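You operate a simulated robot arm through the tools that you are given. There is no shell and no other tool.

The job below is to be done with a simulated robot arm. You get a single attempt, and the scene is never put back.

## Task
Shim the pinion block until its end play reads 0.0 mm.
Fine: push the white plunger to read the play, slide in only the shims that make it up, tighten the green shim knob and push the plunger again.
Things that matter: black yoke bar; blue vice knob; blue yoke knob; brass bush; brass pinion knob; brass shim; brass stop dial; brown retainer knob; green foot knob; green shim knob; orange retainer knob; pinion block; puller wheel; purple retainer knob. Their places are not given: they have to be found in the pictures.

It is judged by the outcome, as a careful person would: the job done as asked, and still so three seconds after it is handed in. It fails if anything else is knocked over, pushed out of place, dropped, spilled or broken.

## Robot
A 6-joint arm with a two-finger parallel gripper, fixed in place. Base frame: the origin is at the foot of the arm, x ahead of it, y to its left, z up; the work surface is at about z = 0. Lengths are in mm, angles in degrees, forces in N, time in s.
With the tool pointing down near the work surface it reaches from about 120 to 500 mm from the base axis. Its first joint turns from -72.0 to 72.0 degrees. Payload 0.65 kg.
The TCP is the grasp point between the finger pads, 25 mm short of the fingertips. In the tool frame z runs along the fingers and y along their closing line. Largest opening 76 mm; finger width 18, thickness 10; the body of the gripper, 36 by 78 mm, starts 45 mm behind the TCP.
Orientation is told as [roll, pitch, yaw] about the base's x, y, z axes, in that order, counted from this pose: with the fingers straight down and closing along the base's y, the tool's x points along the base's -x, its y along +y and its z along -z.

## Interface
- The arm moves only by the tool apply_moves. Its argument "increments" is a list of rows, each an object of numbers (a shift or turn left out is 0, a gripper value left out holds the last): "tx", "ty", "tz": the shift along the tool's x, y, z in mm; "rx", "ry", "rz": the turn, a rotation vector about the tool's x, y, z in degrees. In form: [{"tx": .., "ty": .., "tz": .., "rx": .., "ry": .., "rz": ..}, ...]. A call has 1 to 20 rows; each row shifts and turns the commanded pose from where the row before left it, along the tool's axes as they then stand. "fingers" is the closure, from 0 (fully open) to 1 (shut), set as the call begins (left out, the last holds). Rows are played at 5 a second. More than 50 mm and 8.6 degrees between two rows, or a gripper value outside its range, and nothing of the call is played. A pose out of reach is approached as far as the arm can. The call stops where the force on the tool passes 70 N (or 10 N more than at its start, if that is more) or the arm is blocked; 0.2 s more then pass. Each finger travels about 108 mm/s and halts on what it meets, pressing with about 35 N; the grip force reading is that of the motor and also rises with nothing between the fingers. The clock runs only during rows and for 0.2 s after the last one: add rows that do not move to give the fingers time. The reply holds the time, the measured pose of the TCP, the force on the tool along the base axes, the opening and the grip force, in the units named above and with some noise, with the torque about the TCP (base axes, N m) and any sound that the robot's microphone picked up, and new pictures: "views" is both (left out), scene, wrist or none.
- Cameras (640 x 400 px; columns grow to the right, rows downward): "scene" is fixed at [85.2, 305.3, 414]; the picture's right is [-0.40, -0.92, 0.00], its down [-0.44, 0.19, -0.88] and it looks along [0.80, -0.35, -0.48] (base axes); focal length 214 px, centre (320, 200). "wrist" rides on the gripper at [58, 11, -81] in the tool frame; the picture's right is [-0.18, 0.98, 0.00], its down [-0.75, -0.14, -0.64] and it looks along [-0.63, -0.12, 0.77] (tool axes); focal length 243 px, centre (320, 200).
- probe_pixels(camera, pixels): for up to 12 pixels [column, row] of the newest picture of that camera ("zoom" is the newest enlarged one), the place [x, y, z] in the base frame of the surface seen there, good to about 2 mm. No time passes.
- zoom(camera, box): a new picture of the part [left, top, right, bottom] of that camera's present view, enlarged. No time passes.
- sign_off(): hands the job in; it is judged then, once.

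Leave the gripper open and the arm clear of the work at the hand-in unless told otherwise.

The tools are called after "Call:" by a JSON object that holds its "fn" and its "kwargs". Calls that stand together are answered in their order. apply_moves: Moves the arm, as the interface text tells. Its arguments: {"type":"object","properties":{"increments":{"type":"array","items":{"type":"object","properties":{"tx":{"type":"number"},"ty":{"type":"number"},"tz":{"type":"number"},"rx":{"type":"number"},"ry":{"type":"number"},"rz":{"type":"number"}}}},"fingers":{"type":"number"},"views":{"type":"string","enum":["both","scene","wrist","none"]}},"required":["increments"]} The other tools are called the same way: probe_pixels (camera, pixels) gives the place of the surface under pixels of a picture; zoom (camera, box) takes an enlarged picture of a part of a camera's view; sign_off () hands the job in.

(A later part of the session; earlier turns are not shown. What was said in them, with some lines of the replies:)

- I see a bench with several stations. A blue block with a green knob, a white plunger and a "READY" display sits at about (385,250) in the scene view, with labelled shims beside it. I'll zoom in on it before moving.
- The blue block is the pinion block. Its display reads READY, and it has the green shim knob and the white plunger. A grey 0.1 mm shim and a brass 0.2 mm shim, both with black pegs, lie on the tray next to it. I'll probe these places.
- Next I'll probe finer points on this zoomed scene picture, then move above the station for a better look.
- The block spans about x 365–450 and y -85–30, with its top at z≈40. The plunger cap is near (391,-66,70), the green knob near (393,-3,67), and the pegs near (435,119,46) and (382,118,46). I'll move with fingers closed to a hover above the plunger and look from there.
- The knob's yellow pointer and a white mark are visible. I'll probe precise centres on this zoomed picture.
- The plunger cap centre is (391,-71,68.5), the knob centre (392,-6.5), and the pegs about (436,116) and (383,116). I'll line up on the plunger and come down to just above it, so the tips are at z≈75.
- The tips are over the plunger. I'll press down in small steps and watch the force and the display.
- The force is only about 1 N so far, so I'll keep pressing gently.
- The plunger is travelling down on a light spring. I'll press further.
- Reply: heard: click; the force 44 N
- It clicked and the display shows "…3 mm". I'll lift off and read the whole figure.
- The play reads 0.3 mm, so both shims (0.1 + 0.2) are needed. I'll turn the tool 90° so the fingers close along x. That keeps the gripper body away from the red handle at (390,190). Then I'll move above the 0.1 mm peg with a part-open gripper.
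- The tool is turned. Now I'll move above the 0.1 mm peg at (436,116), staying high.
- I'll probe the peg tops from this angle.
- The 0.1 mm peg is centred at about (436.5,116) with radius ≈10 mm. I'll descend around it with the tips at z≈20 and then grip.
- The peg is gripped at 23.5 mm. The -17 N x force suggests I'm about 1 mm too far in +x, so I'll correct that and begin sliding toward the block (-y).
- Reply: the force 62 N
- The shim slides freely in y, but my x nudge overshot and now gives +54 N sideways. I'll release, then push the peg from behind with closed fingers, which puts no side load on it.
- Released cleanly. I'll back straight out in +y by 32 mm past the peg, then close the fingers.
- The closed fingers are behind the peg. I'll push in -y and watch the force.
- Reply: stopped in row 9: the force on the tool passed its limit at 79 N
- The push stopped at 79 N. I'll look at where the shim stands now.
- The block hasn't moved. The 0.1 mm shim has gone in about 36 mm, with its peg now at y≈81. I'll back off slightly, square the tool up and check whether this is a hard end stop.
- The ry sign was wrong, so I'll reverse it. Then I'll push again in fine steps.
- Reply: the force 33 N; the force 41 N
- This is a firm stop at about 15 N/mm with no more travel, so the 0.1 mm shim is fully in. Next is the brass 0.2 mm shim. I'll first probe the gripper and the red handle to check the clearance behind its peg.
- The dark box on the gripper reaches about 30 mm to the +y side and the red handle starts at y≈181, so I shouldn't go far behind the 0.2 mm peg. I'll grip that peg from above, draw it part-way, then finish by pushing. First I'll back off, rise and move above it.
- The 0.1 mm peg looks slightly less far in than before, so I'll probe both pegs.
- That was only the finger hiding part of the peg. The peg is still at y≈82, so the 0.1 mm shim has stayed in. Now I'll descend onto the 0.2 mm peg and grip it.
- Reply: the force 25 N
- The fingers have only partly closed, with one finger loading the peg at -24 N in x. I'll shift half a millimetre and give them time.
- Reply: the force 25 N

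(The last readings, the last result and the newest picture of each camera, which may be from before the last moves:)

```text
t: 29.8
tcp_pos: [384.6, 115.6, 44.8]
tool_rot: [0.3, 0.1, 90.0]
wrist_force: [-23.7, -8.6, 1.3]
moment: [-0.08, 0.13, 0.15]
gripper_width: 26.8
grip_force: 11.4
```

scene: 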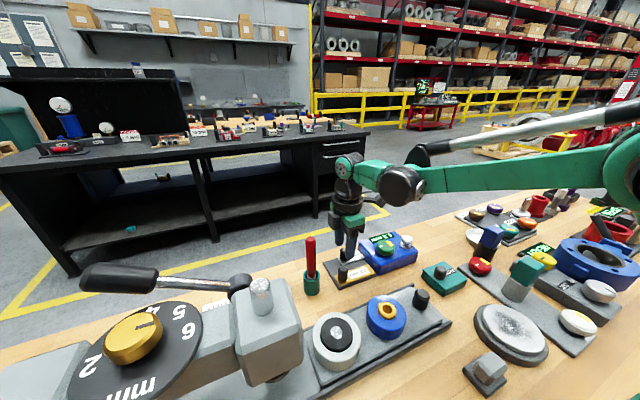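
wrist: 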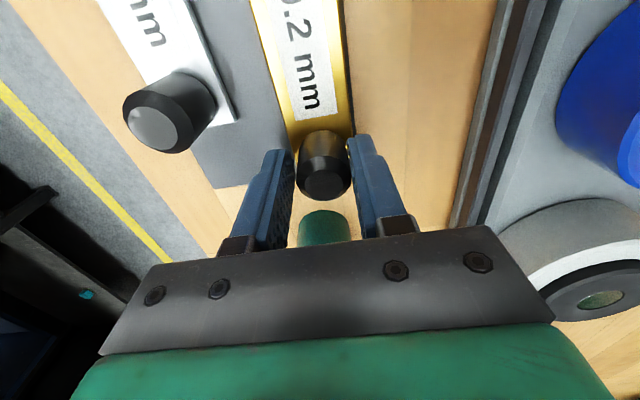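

The right-hand (-x) finger is loading the peg, so the tool is about 1.5 mm too far in +x. I'll open, shift 1.5 mm in -x and grip again.

Call:
{"fn": "apply_moves", "kwargs": {"increments": [{}, {"ty": 1.2}, {}], "fingers": 0.6, "views": "none"}}

Call:
{"fn": "apply_moves", "kwargs": {"increments": [{}, {}, {}], "fingers": 1, "views": "wrist"}}

```text
t: 30.6
tcp_pos: [383.4, 115.8, 44.9]
tool_rot: [-0.1, 0.0, 89.9]
wrist_force: [-0.3, 1.2, 0.3]
moment: [0.0, 0.01, 0.01]
gripper_width: 30.2
grip_force: 0.1
```

```text
t: 31.4
tcp_pos: [384.3, 114.8, 44.6]
tool_rot: [0.1, 0.0, 90.1]
wrist_force: [-11.9, -1.3, -0.7]
moment: [0.13, -0.43, 0.03]
gripper_width: 23.7
grip_force: 39.9
```

wrist: 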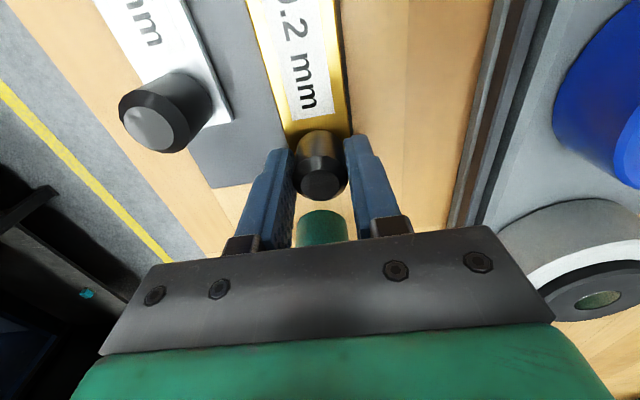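

A good grip, 23.7 mm with about -12 N sideways. I'll slide toward the block with no lateral correction.

Call:
{"fn": "apply_moves", "kwargs": {"increments": [{"tx": 3}, {"tx": 4}, {"tx": 4}, {"tx": 4}, {}], "fingers": 1, "views": "wrist"}}

```text
t: 32.6
tcp_pos: [383.5, 100.6, 45.4]
tool_rot: [0.0, 0.0, 90.0]
wrist_force: [-21.8, 1.7, -1.3]
moment: [0.07, -0.34, 0.08]
gripper_width: 23.6
grip_force: 40.2
```

wrist: 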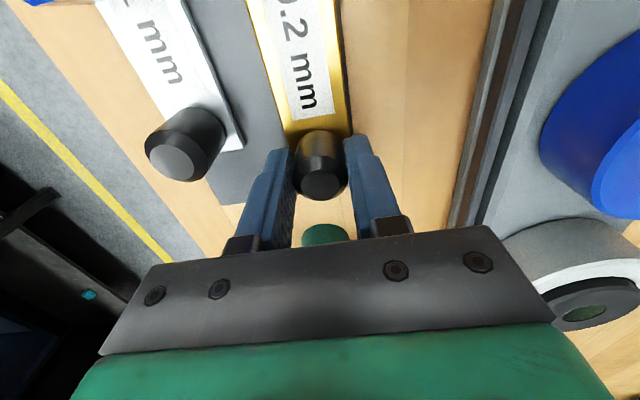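

It slides smoothly. I'll continue to near the stop at y≈82 with a tiny lateral correction.

Call:
{"fn": "apply_moves", "kwargs": {"increments": [{"tx": 4, "ty": 0.3}, {"tx": 4}, {"tx": 4}, {"tx": 2}, {}], "fingers": 1, "views": "wrist"}}

```text
t: 33.8
tcp_pos: [383.5, 85.8, 44.1]
tool_rot: [-0.3, 0.0, 89.9]
wrist_force: [11.4, 0.9, -12.9]
moment: [0.29, 0.41, 0.01]
gripper_width: 23.6
grip_force: 39.9
```

wrist: 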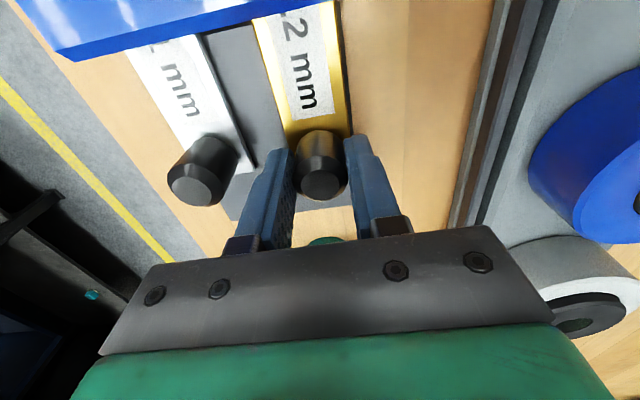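

Still free. Now I'll feel for the end stop in small steps.

Call:
{"fn": "apply_moves", "kwargs": {"increments": [{"tx": 1.5}, {"tx": 1.5}, {}], "fingers": 1, "views": "none"}}

Call:
{"fn": "apply_moves", "kwargs": {"increments": [{"tx": 1.5}, {}], "fingers": 1, "views": "wrist"}}

```text
t: 34.6
tcp_pos: [382.0, 83.5, 45.5]
tool_rot: [-0.3, -0.1, 89.9]
wrist_force: [37.5, -0.5, -28.5]
moment: [-0.06, 0.41, -0.03]
gripper_width: 23.6
grip_force: 39.7
```

```text
t: 35.2
tcp_pos: [382.9, 82.5, 44.7]
tool_rot: [-0.2, 0.1, 90.0]
wrist_force: [26.8, 1.2, -11.2]
moment: [-0.51, 0.26, 0.08]
gripper_width: 23.9
grip_force: 40.0
```

wrist: 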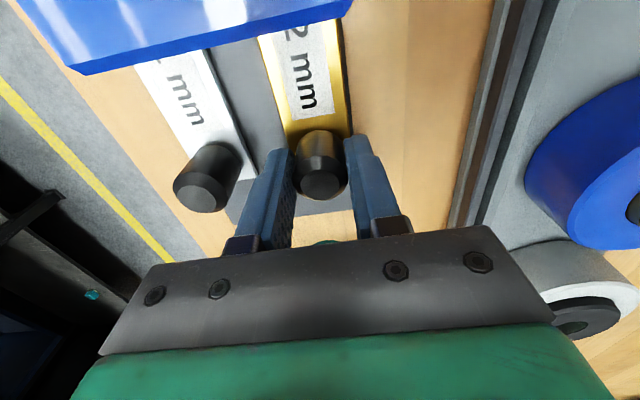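

Call:
{"fn": "apply_moves", "kwargs": {"increments": [{"tx": 1.5}, {}], "fingers": 1, "views": "none"}}

Call:
{"fn": "apply_moves", "kwargs": {"increments": [{"tx": 1.5}, {}], "fingers": 1, "views": "wrist"}}

```text
t: 35.8
tcp_pos: [382.6, 80.4, 44.6]
tool_rot: [0.0, 0.0, 90.0]
wrist_force: [17.7, 1.6, 8.7]
moment: [-0.01, 0.19, 0.07]
gripper_width: 23.4
grip_force: 39.4
```

```text
t: 36.4
tcp_pos: [382.9, 81.0, 45.0]
tool_rot: [-0.1, -0.1, 90.2]
wrist_force: [26.7, 19.3, -9.5]
moment: [-0.63, 0.35, 0.08]
gripper_width: 23.7
grip_force: 39.5
```

wrist: 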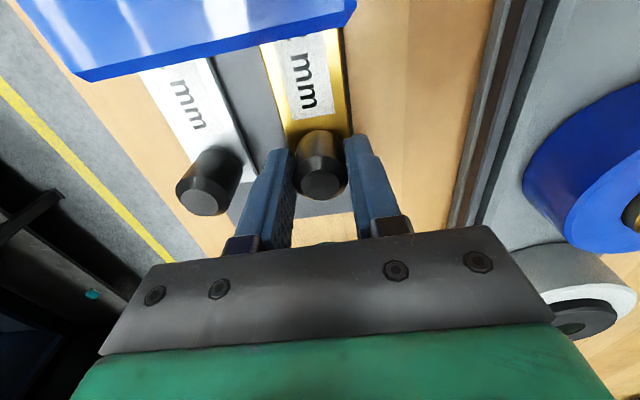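

The y-force is rising at y≈80, the same travel as the other shim. One more millimetre confirms the stop, then I'll release.

Call:
{"fn": "apply_moves", "kwargs": {"increments": [{"tx": 1.2}, {}], "fingers": 1, "views": "none"}}

Call:
{"fn": "apply_moves", "kwargs": {"increments": [{}, {}, {}], "fingers": 0.55}}

Call:
{"fn": "probe_pixels", "kwargs": {"camera": "wrist", "pixels": [[204, 195], [320, 183]]}}

```text
t: 37.0
tcp_pos: [381.6, 79.1, 45.3]
tool_rot: [-0.3, -0.1, 90.0]
wrist_force: [30.8, 27.4, 7.2]
moment: [0.36, 0.27, 0.11]
gripper_width: 24.0
grip_force: 40.1
```

```text
t: 37.8
tcp_pos: [382.2, 79.0, 43.9]
tool_rot: [0.0, 0.1, 90.0]
wrist_force: [-0.7, -0.3, -0.6]
moment: [0.01, 0.01, 0.02]
gripper_width: 34.3
grip_force: 0.0
```

scene: 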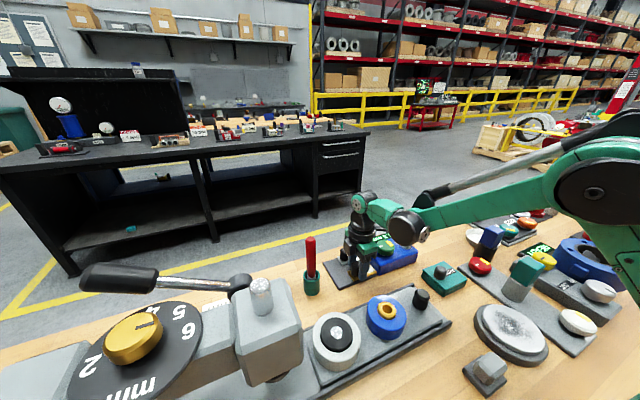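
wrist: 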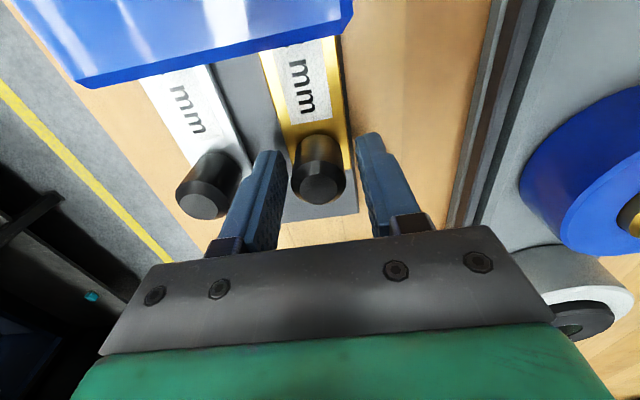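

```text
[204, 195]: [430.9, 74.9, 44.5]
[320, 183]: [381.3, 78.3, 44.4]
```

Both shims are in to the same depth (peg y≈78–80). I'll rise straight up and check.

Call:
{"fn": "apply_moves", "kwargs": {"increments": [{"tz": -25}, {"tz": -30}, {"tz": -30}, {"tz": -30}, {}], "fingers": 0.3}}

Call:
{"fn": "apply_moves", "kwargs": {"increments": [{"tx": 22, "ty": -2}, {"tx": 22, "ty": -2}, {"tx": 21, "ty": -2}, {"tx": 21, "ty": -3}, {}], "fingers": 0.3}}

Call:
{"fn": "zoom", "kwargs": {"camera": "wrist", "box": [200, 50, 440, 200]}}

Call:
{"fn": "zoom", "kwargs": {"camera": "scene", "box": [310, 215, 450, 305]}}

```text
t: 39.0
tcp_pos: [379.7, 78.0, 159.9]
tool_rot: [0.1, -0.1, 90.0]
wrist_force: [-0.8, 0.5, -0.1]
moment: [0.01, 0.0, -0.02]
gripper_width: 53.0
grip_force: 0.0
```

scene: 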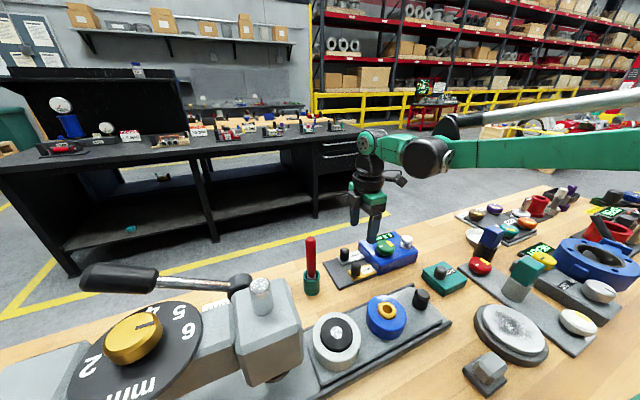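
wrist: 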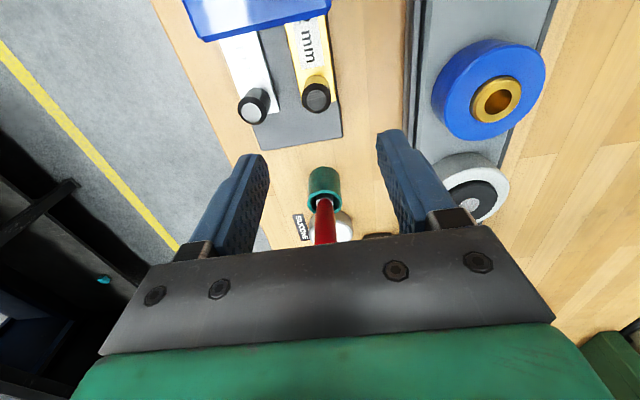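

```text
t: 40.2
tcp_pos: [390.0, -8.9, 159.4]
tool_rot: [0.0, -0.1, 89.9]
wrist_force: [1.1, -0.3, -0.3]
moment: [-0.02, -0.01, -0.04]
gripper_width: 53.0
grip_force: 0.1
```

scene: 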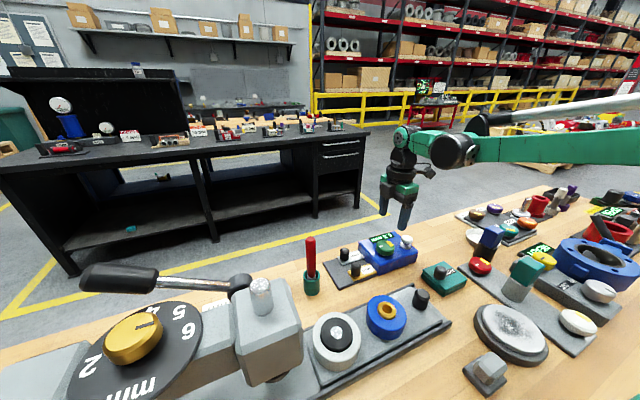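
wrist: 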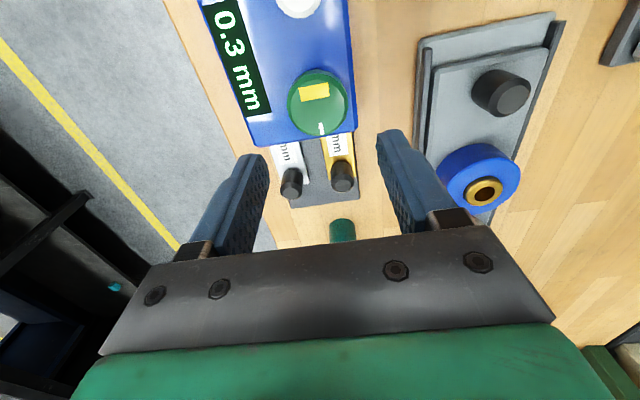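

```text
2.67 times, centred on (320, 125) of wrist
```

zoom: 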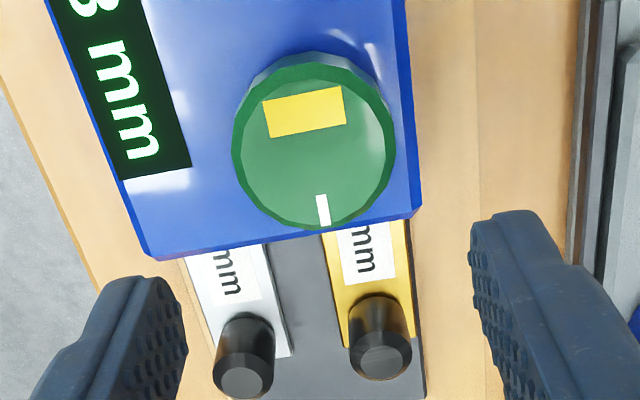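

```text
4.44 times, centred on (380, 260) of scene
```

zoom: 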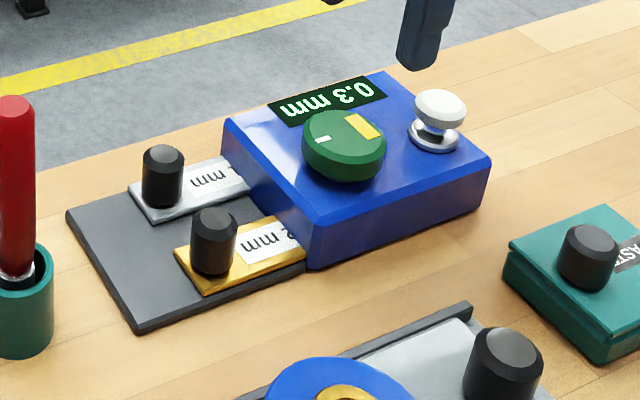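

Both shims moved equally. Now for the green knob: I'll probe its centre from this view.

Call:
{"fn": "zoom", "kwargs": {"camera": "wrist", "box": [200, 50, 440, 200]}}

Call:
{"fn": "probe_pixels", "kwargs": {"camera": "zoom", "pixels": [[315, 150], [245, 150], [385, 150], [315, 85], [318, 222], [323, 208], [305, 112], [170, 220], [315, 228], [380, 352], [243, 375]]}}

```text
2.67 times, centred on (320, 125) of wrist
```

zoom: 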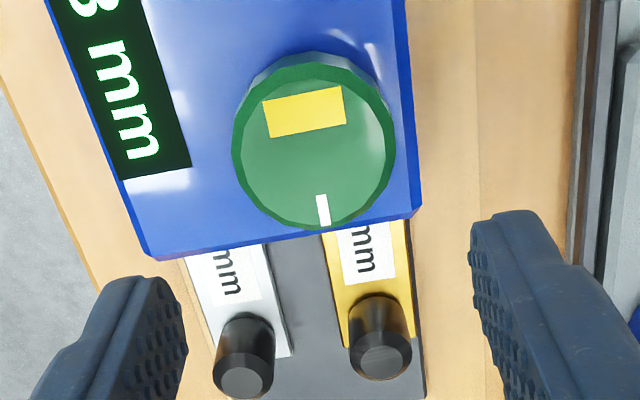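

```text
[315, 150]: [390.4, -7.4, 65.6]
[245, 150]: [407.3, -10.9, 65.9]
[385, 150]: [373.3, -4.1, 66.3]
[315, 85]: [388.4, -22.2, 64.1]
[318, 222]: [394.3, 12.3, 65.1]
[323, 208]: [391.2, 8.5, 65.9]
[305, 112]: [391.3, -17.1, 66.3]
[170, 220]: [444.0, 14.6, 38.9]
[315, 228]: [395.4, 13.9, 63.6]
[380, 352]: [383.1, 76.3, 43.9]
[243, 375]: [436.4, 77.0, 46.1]
```

The knob centre is about (390.5,-7), radius ≈20, top z≈66. I'll descend with the fingers straddling it in x, tips to z≈48.

Call:
{"fn": "apply_moves", "kwargs": {"increments": [{"tz": 25}, {"tz": 25}, {"tz": 20}, {"tz": 10}, {"tz": 6}, {}], "fingers": 0.3}}

```text
t: 41.6
tcp_pos: [391.1, -8.0, 73.0]
tool_rot: [-0.1, 0.0, 90.1]
wrist_force: [-0.1, 0.4, -0.3]
moment: [0.01, 0.03, 0.01]
gripper_width: 53.3
grip_force: 0.0
```

scene: 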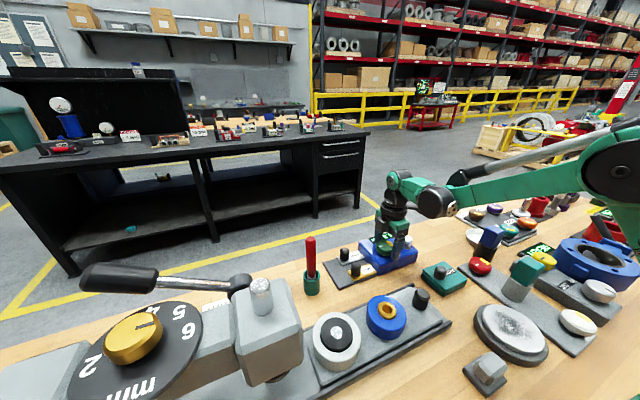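
wrist: 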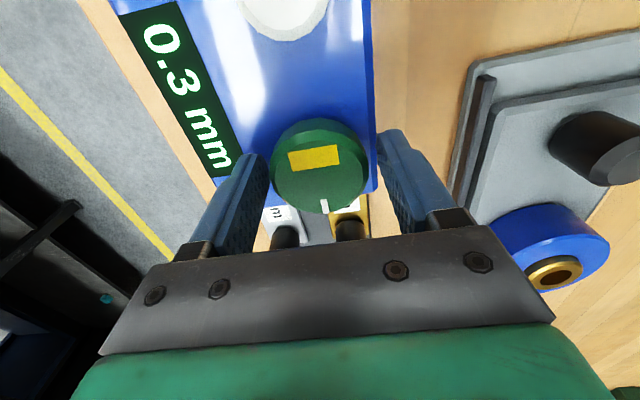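

The knob is between the fingers, so I'll close on it.

Call:
{"fn": "apply_moves", "kwargs": {"increments": [{}, {}, {}], "fingers": 1}}

```text
t: 42.4
tcp_pos: [391.9, -8.3, 70.7]
tool_rot: [-0.2, 0.0, 90.0]
wrist_force: [26.1, -0.4, -14.0]
moment: [0.04, -0.04, -0.12]
gripper_width: 43.8
grip_force: 45.2
```

scene: 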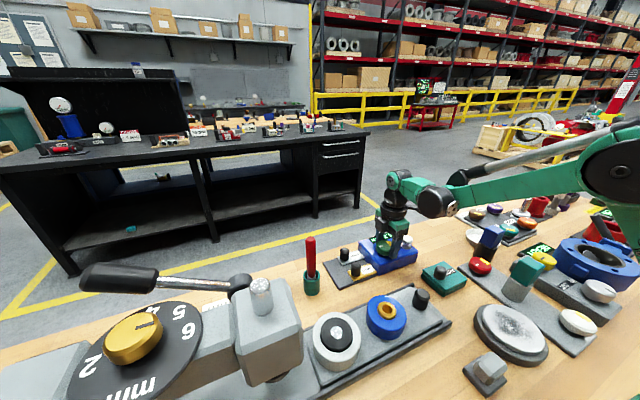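
wrist: 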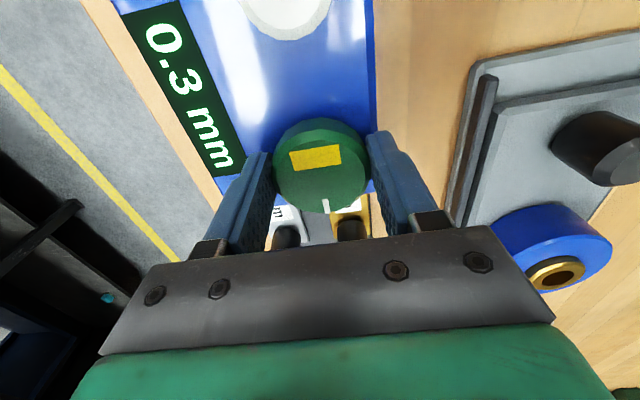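

The knob is gripped at 43.8 mm. I'll shift 0.5 mm toward +x to relieve the side load, then turn clockwise (seen from above) a little and check the torque.

Call:
{"fn": "apply_moves", "kwargs": {"increments": [{"ty": -0.5}, {"rz": 5}, {"rz": 5}, {"rz": 5}, {}], "fingers": 1, "views": "wrist"}}

```text
t: 43.6
tcp_pos: [391.7, -8.3, 73.3]
tool_rot: [0.1, 0.0, 74.9]
wrist_force: [-1.8, 4.8, 1.1]
moment: [-0.04, -0.37, 0.0]
gripper_width: 43.9
grip_force: 45.1
```

wrist: 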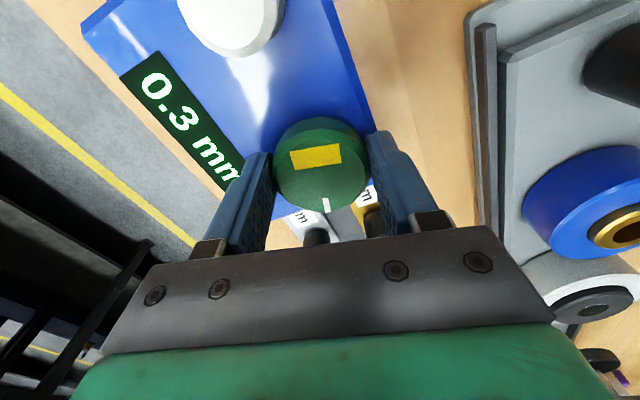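

The knob turns freely with the gripper. I'll continue clockwise.

Call:
{"fn": "apply_moves", "kwargs": {"increments": [{"rz": 6}, {"rz": 6}, {"rz": 6}, {"rz": 6}, {"rz": 6}, {}], "fingers": 1, "views": "wrist"}}

```text
t: 45.0
tcp_pos: [390.9, -7.2, 72.2]
tool_rot: [0.3, 0.2, 45.0]
wrist_force: [-37.7, 20.4, 2.6]
moment: [0.65, -0.33, 0.05]
gripper_width: 43.8
grip_force: 44.9
```

wrist: 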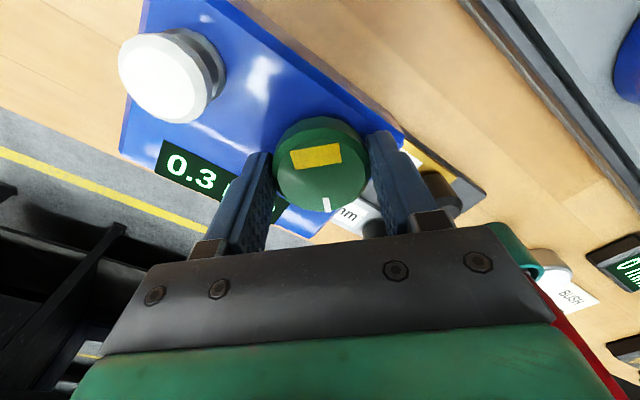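

Still turning, with a side load of about 43 N along the finger line. I'll relieve it by 0.5 mm and continue clockwise.

Call:
{"fn": "apply_moves", "kwargs": {"increments": [{"ty": 0.5, "tx": 0.2}, {"rz": 6}, {"rz": 6}, {"rz": 6}, {}], "fingers": 1, "views": "wrist"}}

```text
t: 46.2
tcp_pos: [391.9, -6.4, 73.7]
tool_rot: [0.3, 0.3, 26.9]
wrist_force: [-28.9, 26.3, -32.3]
moment: [-0.1, 0.57, 0.05]
gripper_width: 43.7
grip_force: 45.5
```

wrist: 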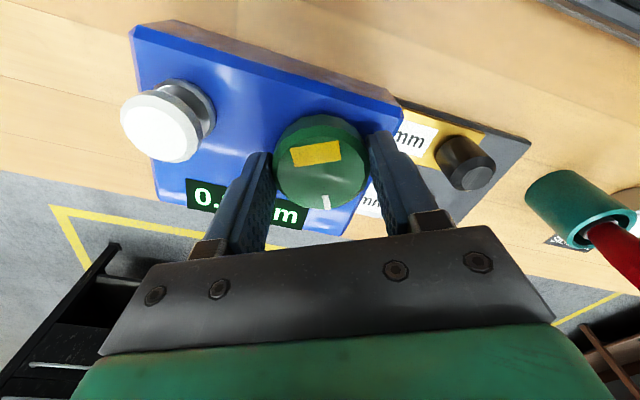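

Call:
{"fn": "apply_moves", "kwargs": {"increments": [{"ty": 0.4, "tx": 0.2, "tz": 0.2}, {"rz": 6}, {"rz": 6}, {"rz": 6}, {}], "fingers": 1, "views": "wrist"}}

```text
t: 47.4
tcp_pos: [389.9, -6.5, 74.8]
tool_rot: [0.0, -0.1, 8.9]
wrist_force: [-12.9, 25.3, 35.0]
moment: [0.56, 0.28, 0.03]
gripper_width: 43.8
grip_force: 45.6
```

wrist: 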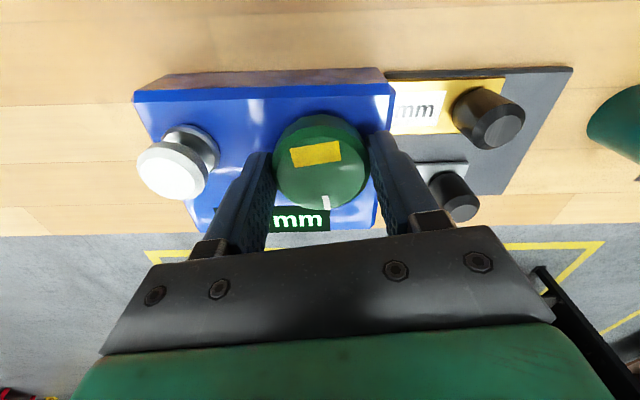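

It has turned about 81° with no end stop yet, so I'll keep going clockwise.

Call:
{"fn": "apply_moves", "kwargs": {"increments": [{"ty": 0.4, "tz": -0.3}, {"rz": 5}, {"rz": 5}, {"rz": 5}, {}], "fingers": 1, "views": "wrist"}}

```text
t: 48.6
tcp_pos: [392.2, -6.4, 73.8]
tool_rot: [0.2, 0.1, -6.0]
wrist_force: [-27.3, 32.7, -6.8]
moment: [0.21, -0.01, 0.04]
gripper_width: 44.2
grip_force: 45.2
```

wrist: 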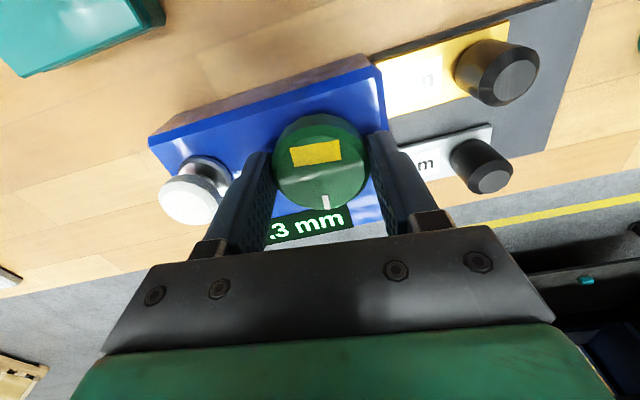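

Call:
{"fn": "apply_moves", "kwargs": {"increments": [{"tx": 0.4, "ty": 0.4}, {"rz": 6}, {"rz": 6}, {"rz": 6}, {"rz": 6}, {}], "fingers": 1, "views": "wrist"}}

```text
t: 50.0
tcp_pos: [391.0, -6.2, 73.9]
tool_rot: [0.2, 0.0, -30.1]
wrist_force: [4.1, 24.2, -35.4]
moment: [0.27, 0.18, -0.05]
gripper_width: 43.7
grip_force: 45.3
```

wrist: 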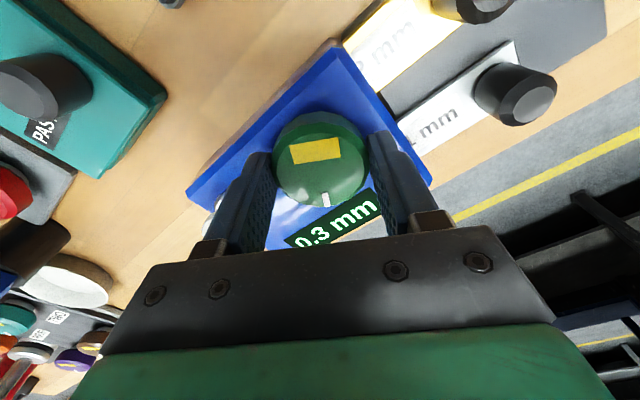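

120° turned and no torque yet. I'll continue clockwise.

Call:
{"fn": "apply_moves", "kwargs": {"increments": [{"ty": 0.3, "tz": 0.3}, {"rz": 6}, {"rz": 6}, {"rz": 6}, {"rz": 6}, {}], "fingers": 1, "views": "wrist"}}

```text
t: 51.4
tcp_pos: [391.4, -4.7, 74.5]
tool_rot: [0.5, 0.0, -54.0]
wrist_force: [31.6, 27.5, 36.6]
moment: [0.66, -0.6, 0.0]
gripper_width: 44.0
grip_force: 45.1
```

wrist: 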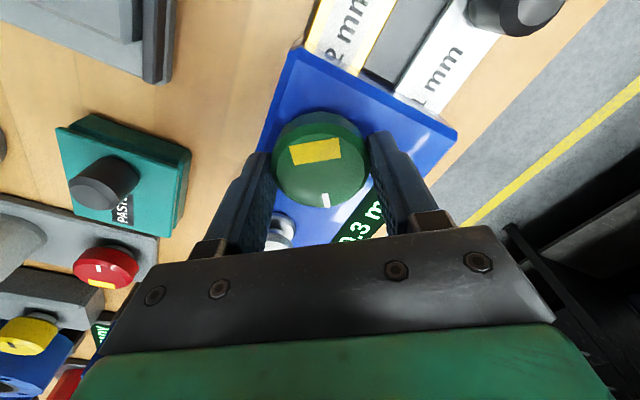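

Call:
{"fn": "apply_moves", "kwargs": {"increments": [{"ty": 0.4, "tz": -0.3}, {"rz": 6}, {"rz": 6}, {"rz": 6}, {"rz": 6}, {"rz": 6}, {}], "fingers": 1, "views": "both"}}

```text
t: 53.0
tcp_pos: [392.4, -6.9, 74.0]
tool_rot: [0.1, 0.0, -84.1]
wrist_force: [25.7, 16.6, -1.9]
moment: [0.43, -0.42, 0.94]
gripper_width: 44.3
grip_force: 45.0
```

scene: 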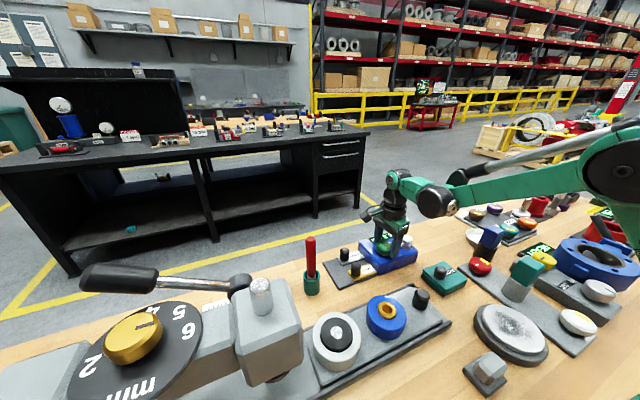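
wrist: 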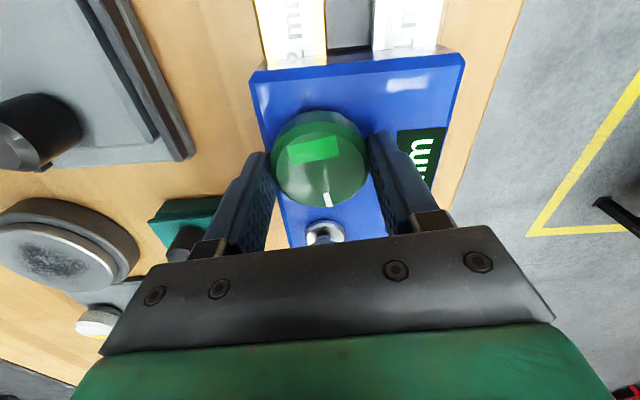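

The torque has risen to 0.94 N·m at about 174° and the knob's patch has changed from yellow to green, so it's tight. I'll open, rise and look.

Call:
{"fn": "apply_moves", "kwargs": {"increments": [{}, {}, {}], "fingers": 0.3, "views": "none"}}

Call:
{"fn": "apply_moves", "kwargs": {"increments": [{"tz": -10}, {"tz": -25}, {"tz": -30}, {"tz": -30}, {"tz": -30}, {}], "fingers": 0.3}}

Call:
{"fn": "zoom", "kwargs": {"camera": "wrist", "box": [200, 0, 440, 150]}}

Call:
{"fn": "zoom", "kwargs": {"camera": "scene", "box": [310, 215, 450, 305]}}

```text
t: 53.8
tcp_pos: [391.9, -6.7, 73.7]
tool_rot: [0.0, 0.0, -84.2]
wrist_force: [0.1, -0.3, 0.1]
moment: [-0.03, 0.04, 0.03]
gripper_width: 53.2
grip_force: 0.2
```

```text
t: 55.2
tcp_pos: [392.5, -3.1, 200.7]
tool_rot: [0.0, 0.0, -84.0]
wrist_force: [-0.1, -0.2, 1.0]
moment: [-0.02, 0.02, 0.03]
gripper_width: 53.1
grip_force: 0.1
```

scene: 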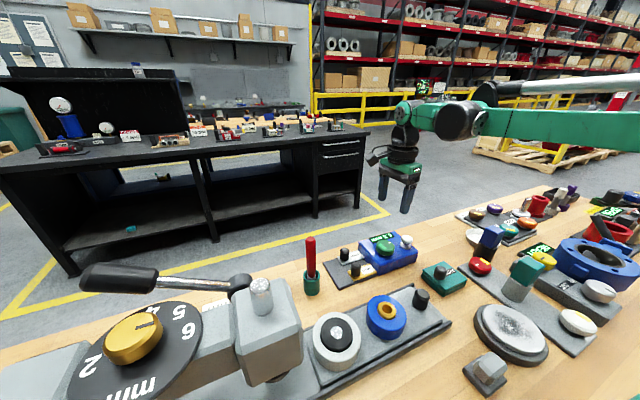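
wrist: 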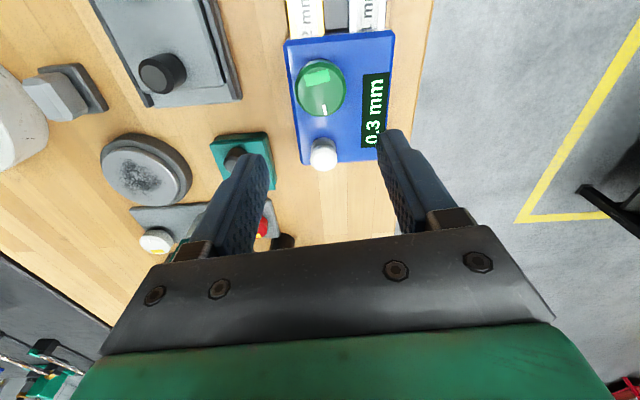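

```text
2.67 times, centred on (320, 75) of wrist
```

zoom: 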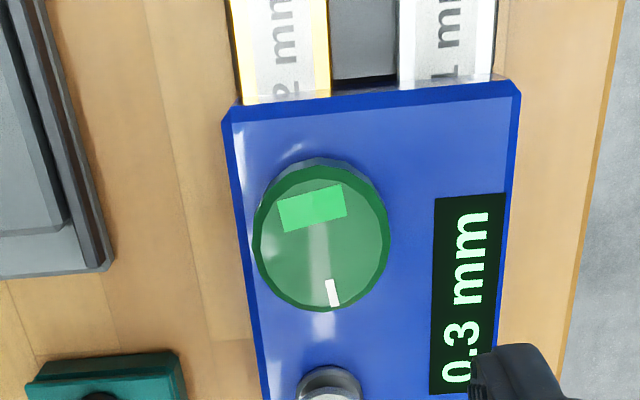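

```text
4.44 times, centred on (380, 260) of scene
```

zoom: 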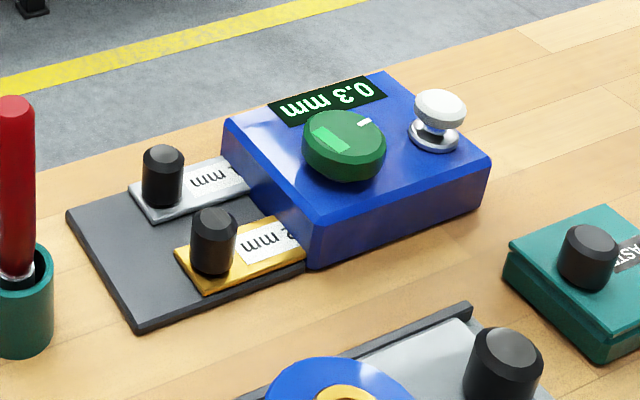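

The patch is green, both shims are seated and the block hasn't moved. I'll turn the tool back to yaw 0 with fingers closed, then go over the plunger to re-read the play.

Call:
{"fn": "apply_moves", "kwargs": {"increments": [{"rz": -8.4}, {"rz": -8.4}, {"rz": -8.4}, {"rz": -8.4}, {"rz": -8.4}, {"rz": -8.4}, {"rz": -8.4}, {"rz": -8.4}, {"rz": -8.4}, {"rz": -8.4}, {}], "fingers": 1, "views": "none"}}

Call:
{"fn": "apply_moves", "kwargs": {"increments": [{"ty": -22}, {"ty": -22}, {"ty": -20, "tx": 1}, {}], "fingers": 1}}

```text
t: 57.6
tcp_pos: [388.9, -7.0, 198.3]
tool_rot: [0.0, 0.0, 0.1]
wrist_force: [0.2, 0.1, -0.5]
moment: [-0.01, 0.02, -0.02]
gripper_width: 0.0
grip_force: 23.9
```

```text
t: 58.6
tcp_pos: [390.1, -68.5, 198.7]
tool_rot: [0.1, 0.1, 0.0]
wrist_force: [0.5, -0.3, 0.4]
moment: [0.05, 0.01, -0.02]
gripper_width: 0.0
grip_force: 24.2
```

scene: 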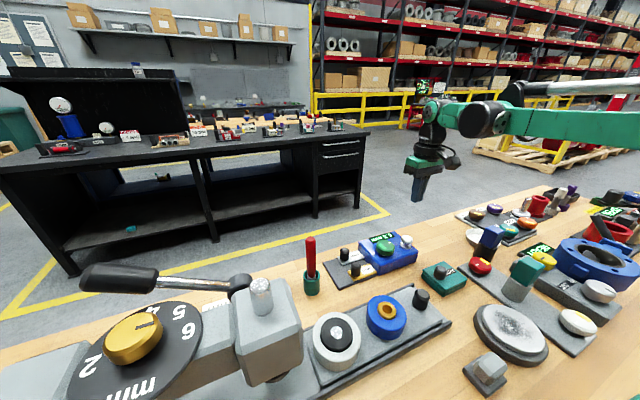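
wrist: 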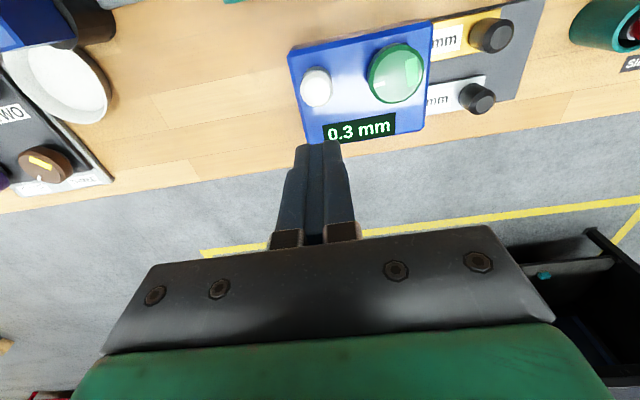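

I'm over the plunger again in the same pose as before. I'll go down to just above it and then press gently.

Call:
{"fn": "apply_moves", "kwargs": {"increments": [{"tz": 25}, {"tz": 25}, {"tz": 25}, {"tz": 20}, {"tz": 5}, {"tz": 3}, {}], "fingers": 1, "views": "wrist"}}

Call:
{"fn": "apply_moves", "kwargs": {"increments": [{"tz": 2}, {"tz": 2}, {"tz": 1.5}, {"tz": 1.5}, {"tz": 1.5}, {"tz": 1}, {}], "fingers": 1, "views": "wrist"}}

```text
t: 60.2
tcp_pos: [390.5, -70.1, 95.5]
tool_rot: [0.0, 0.0, 0.0]
wrist_force: [-0.3, -0.1, 0.6]
moment: [0.03, 0.01, 0.01]
gripper_width: 0.0
grip_force: 23.3
```

wrist: 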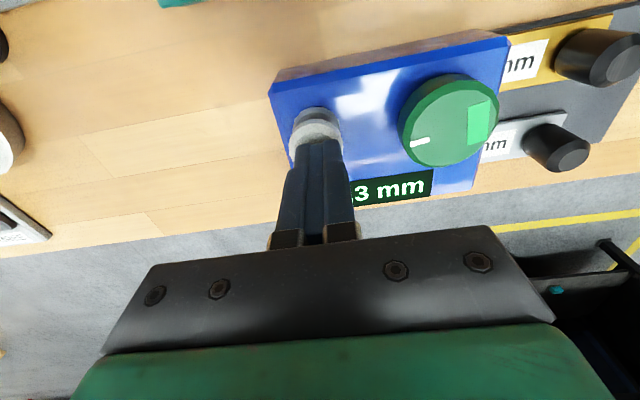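

```text
t: 61.8
tcp_pos: [389.1, -69.3, 85.8]
tool_rot: [0.0, 0.0, -0.1]
wrist_force: [-0.2, 1.8, 4.0]
moment: [0.05, -0.01, -0.01]
gripper_width: 0.0
grip_force: 23.5
heard: click
```

wrist: 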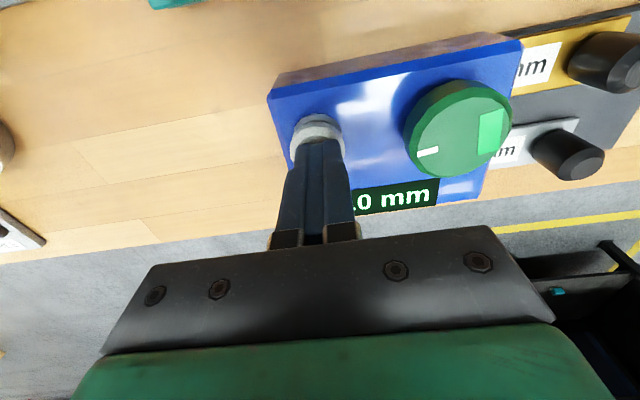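

It clicked and the display ends in ".0 mm". I'll lift away, open the gripper high up and read the full display.

Call:
{"fn": "apply_moves", "kwargs": {"increments": [{"tz": -5}, {"tz": -15}, {"tz": -30}, {"tz": -35}, {"tz": -35}, {"tz": -20}, {}], "fingers": 1}}

Call:
{"fn": "zoom", "kwargs": {"camera": "wrist", "box": [270, 0, 560, 160]}}

Call:
{"fn": "zoom", "kwargs": {"camera": "scene", "box": [310, 215, 450, 305]}}

```text
t: 63.4
tcp_pos: [388.6, -70.2, 226.2]
tool_rot: [0.0, 0.0, -0.1]
wrist_force: [0.7, -0.5, 0.2]
moment: [0.02, 0.02, 0.06]
gripper_width: 0.0
grip_force: 23.7
```

scene: 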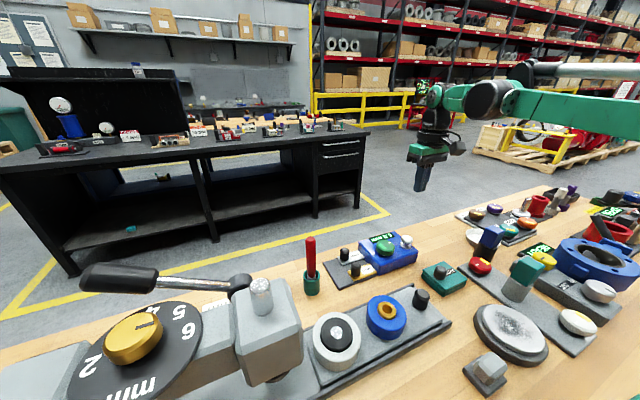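
wrist: 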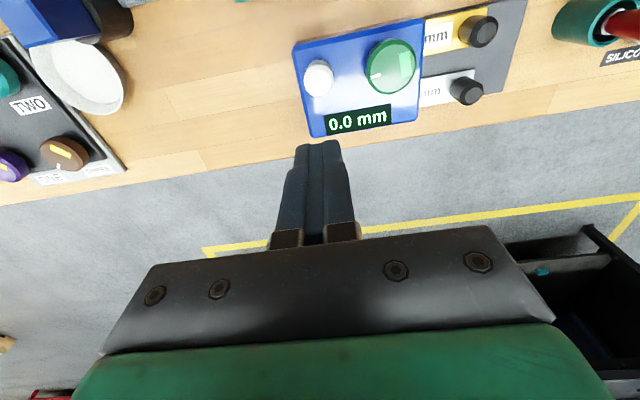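

```text
2.21 times, centred on (415, 80) of wrist
```

zoom: 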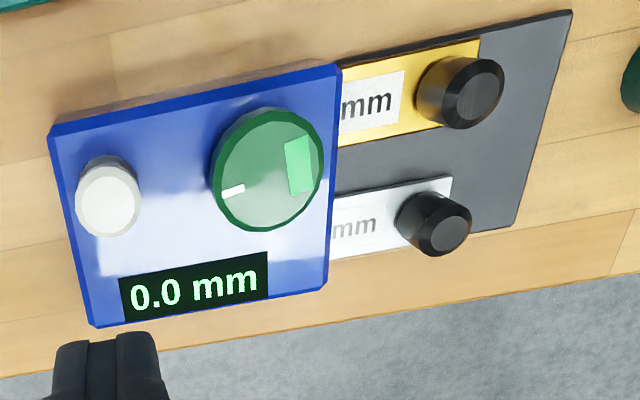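

```text
4.44 times, centred on (380, 260) of scene
```

zoom: 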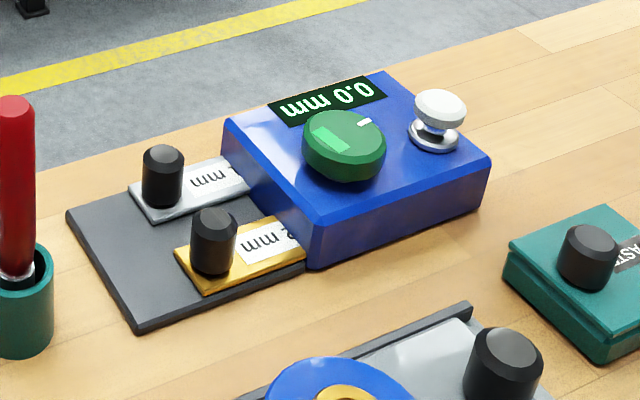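

The display reads 0.0 mm, both shims are in and the knob patch is green. I'll raise the arm, pull it back and open the gripper before handing in.

Call:
{"fn": "apply_moves", "kwargs": {"increments": [{"tz": -30}, {"tz": -30}, {"tx": 25, "tz": -20}, {"tx": 25, "ty": 20, "tz": -10}, {"tx": 25, "ty": 20}, {"tx": 25, "ty": 20}, {}, {}, {}], "fingers": 0}}

Call:
{"fn": "zoom", "kwargs": {"camera": "scene", "box": [310, 215, 450, 305]}}

```text
t: 65.4
tcp_pos: [289.9, -10.2, 316.1]
tool_rot: [0.0, 0.1, 0.0]
wrist_force: [0.1, -0.2, 0.8]
moment: [-0.01, 0.01, 0.01]
gripper_width: 76.2
grip_force: 0.0
```

scene: 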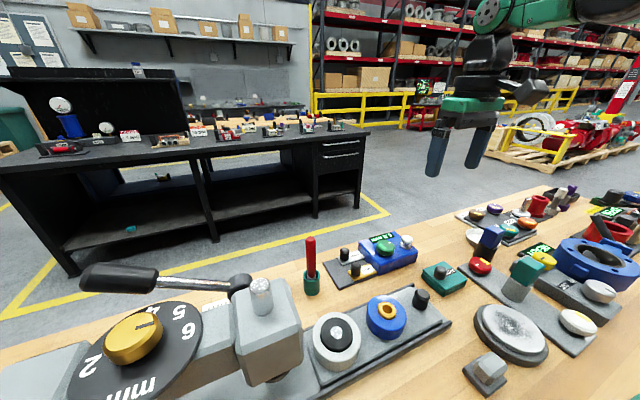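
wrist: 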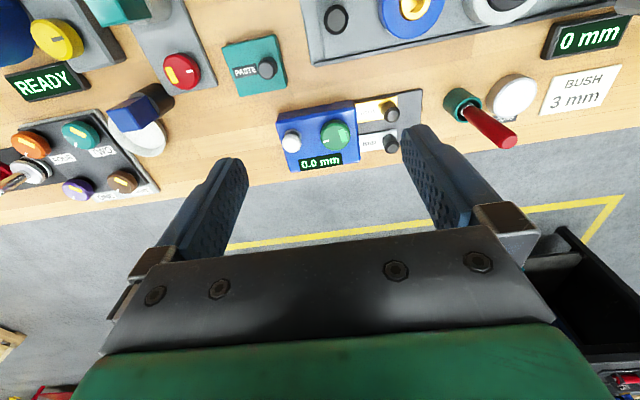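

```text
4.44 times, centred on (380, 260) of scene
```

zoom: 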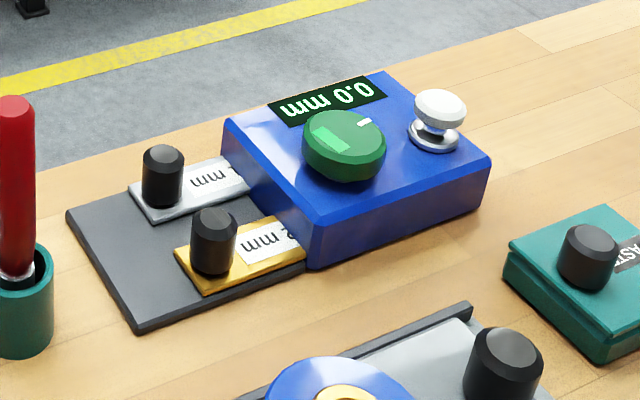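

The display holds at 0.0 mm, nothing else has been disturbed, the gripper is open and the arm is clear. I'm handing the job in.

Call:
{"fn": "sign_off", "kwargs": {}}

```text
The job is handed in.
```

The pinion block's end play now reads 0.0 mm, and I've handed the job in.

- **First reading:** pushing the white plunger gave 0.3 mm.
- **Shims:** I slid in both the 0.1 mm and the brass 0.2 mm shim to their end stops. Together they make up the 0.3 mm.
- **Green shim knob:** I turned it clockwise about 174° until the torque rose. Its patch changed from yellow to green.
- **Second reading:** pushing the plunger again gave 0.0 mm, and it still read that after I backed the arm away.

In the last pictures nothing else had been disturbed. The gripper was left open and the arm clear of the work.
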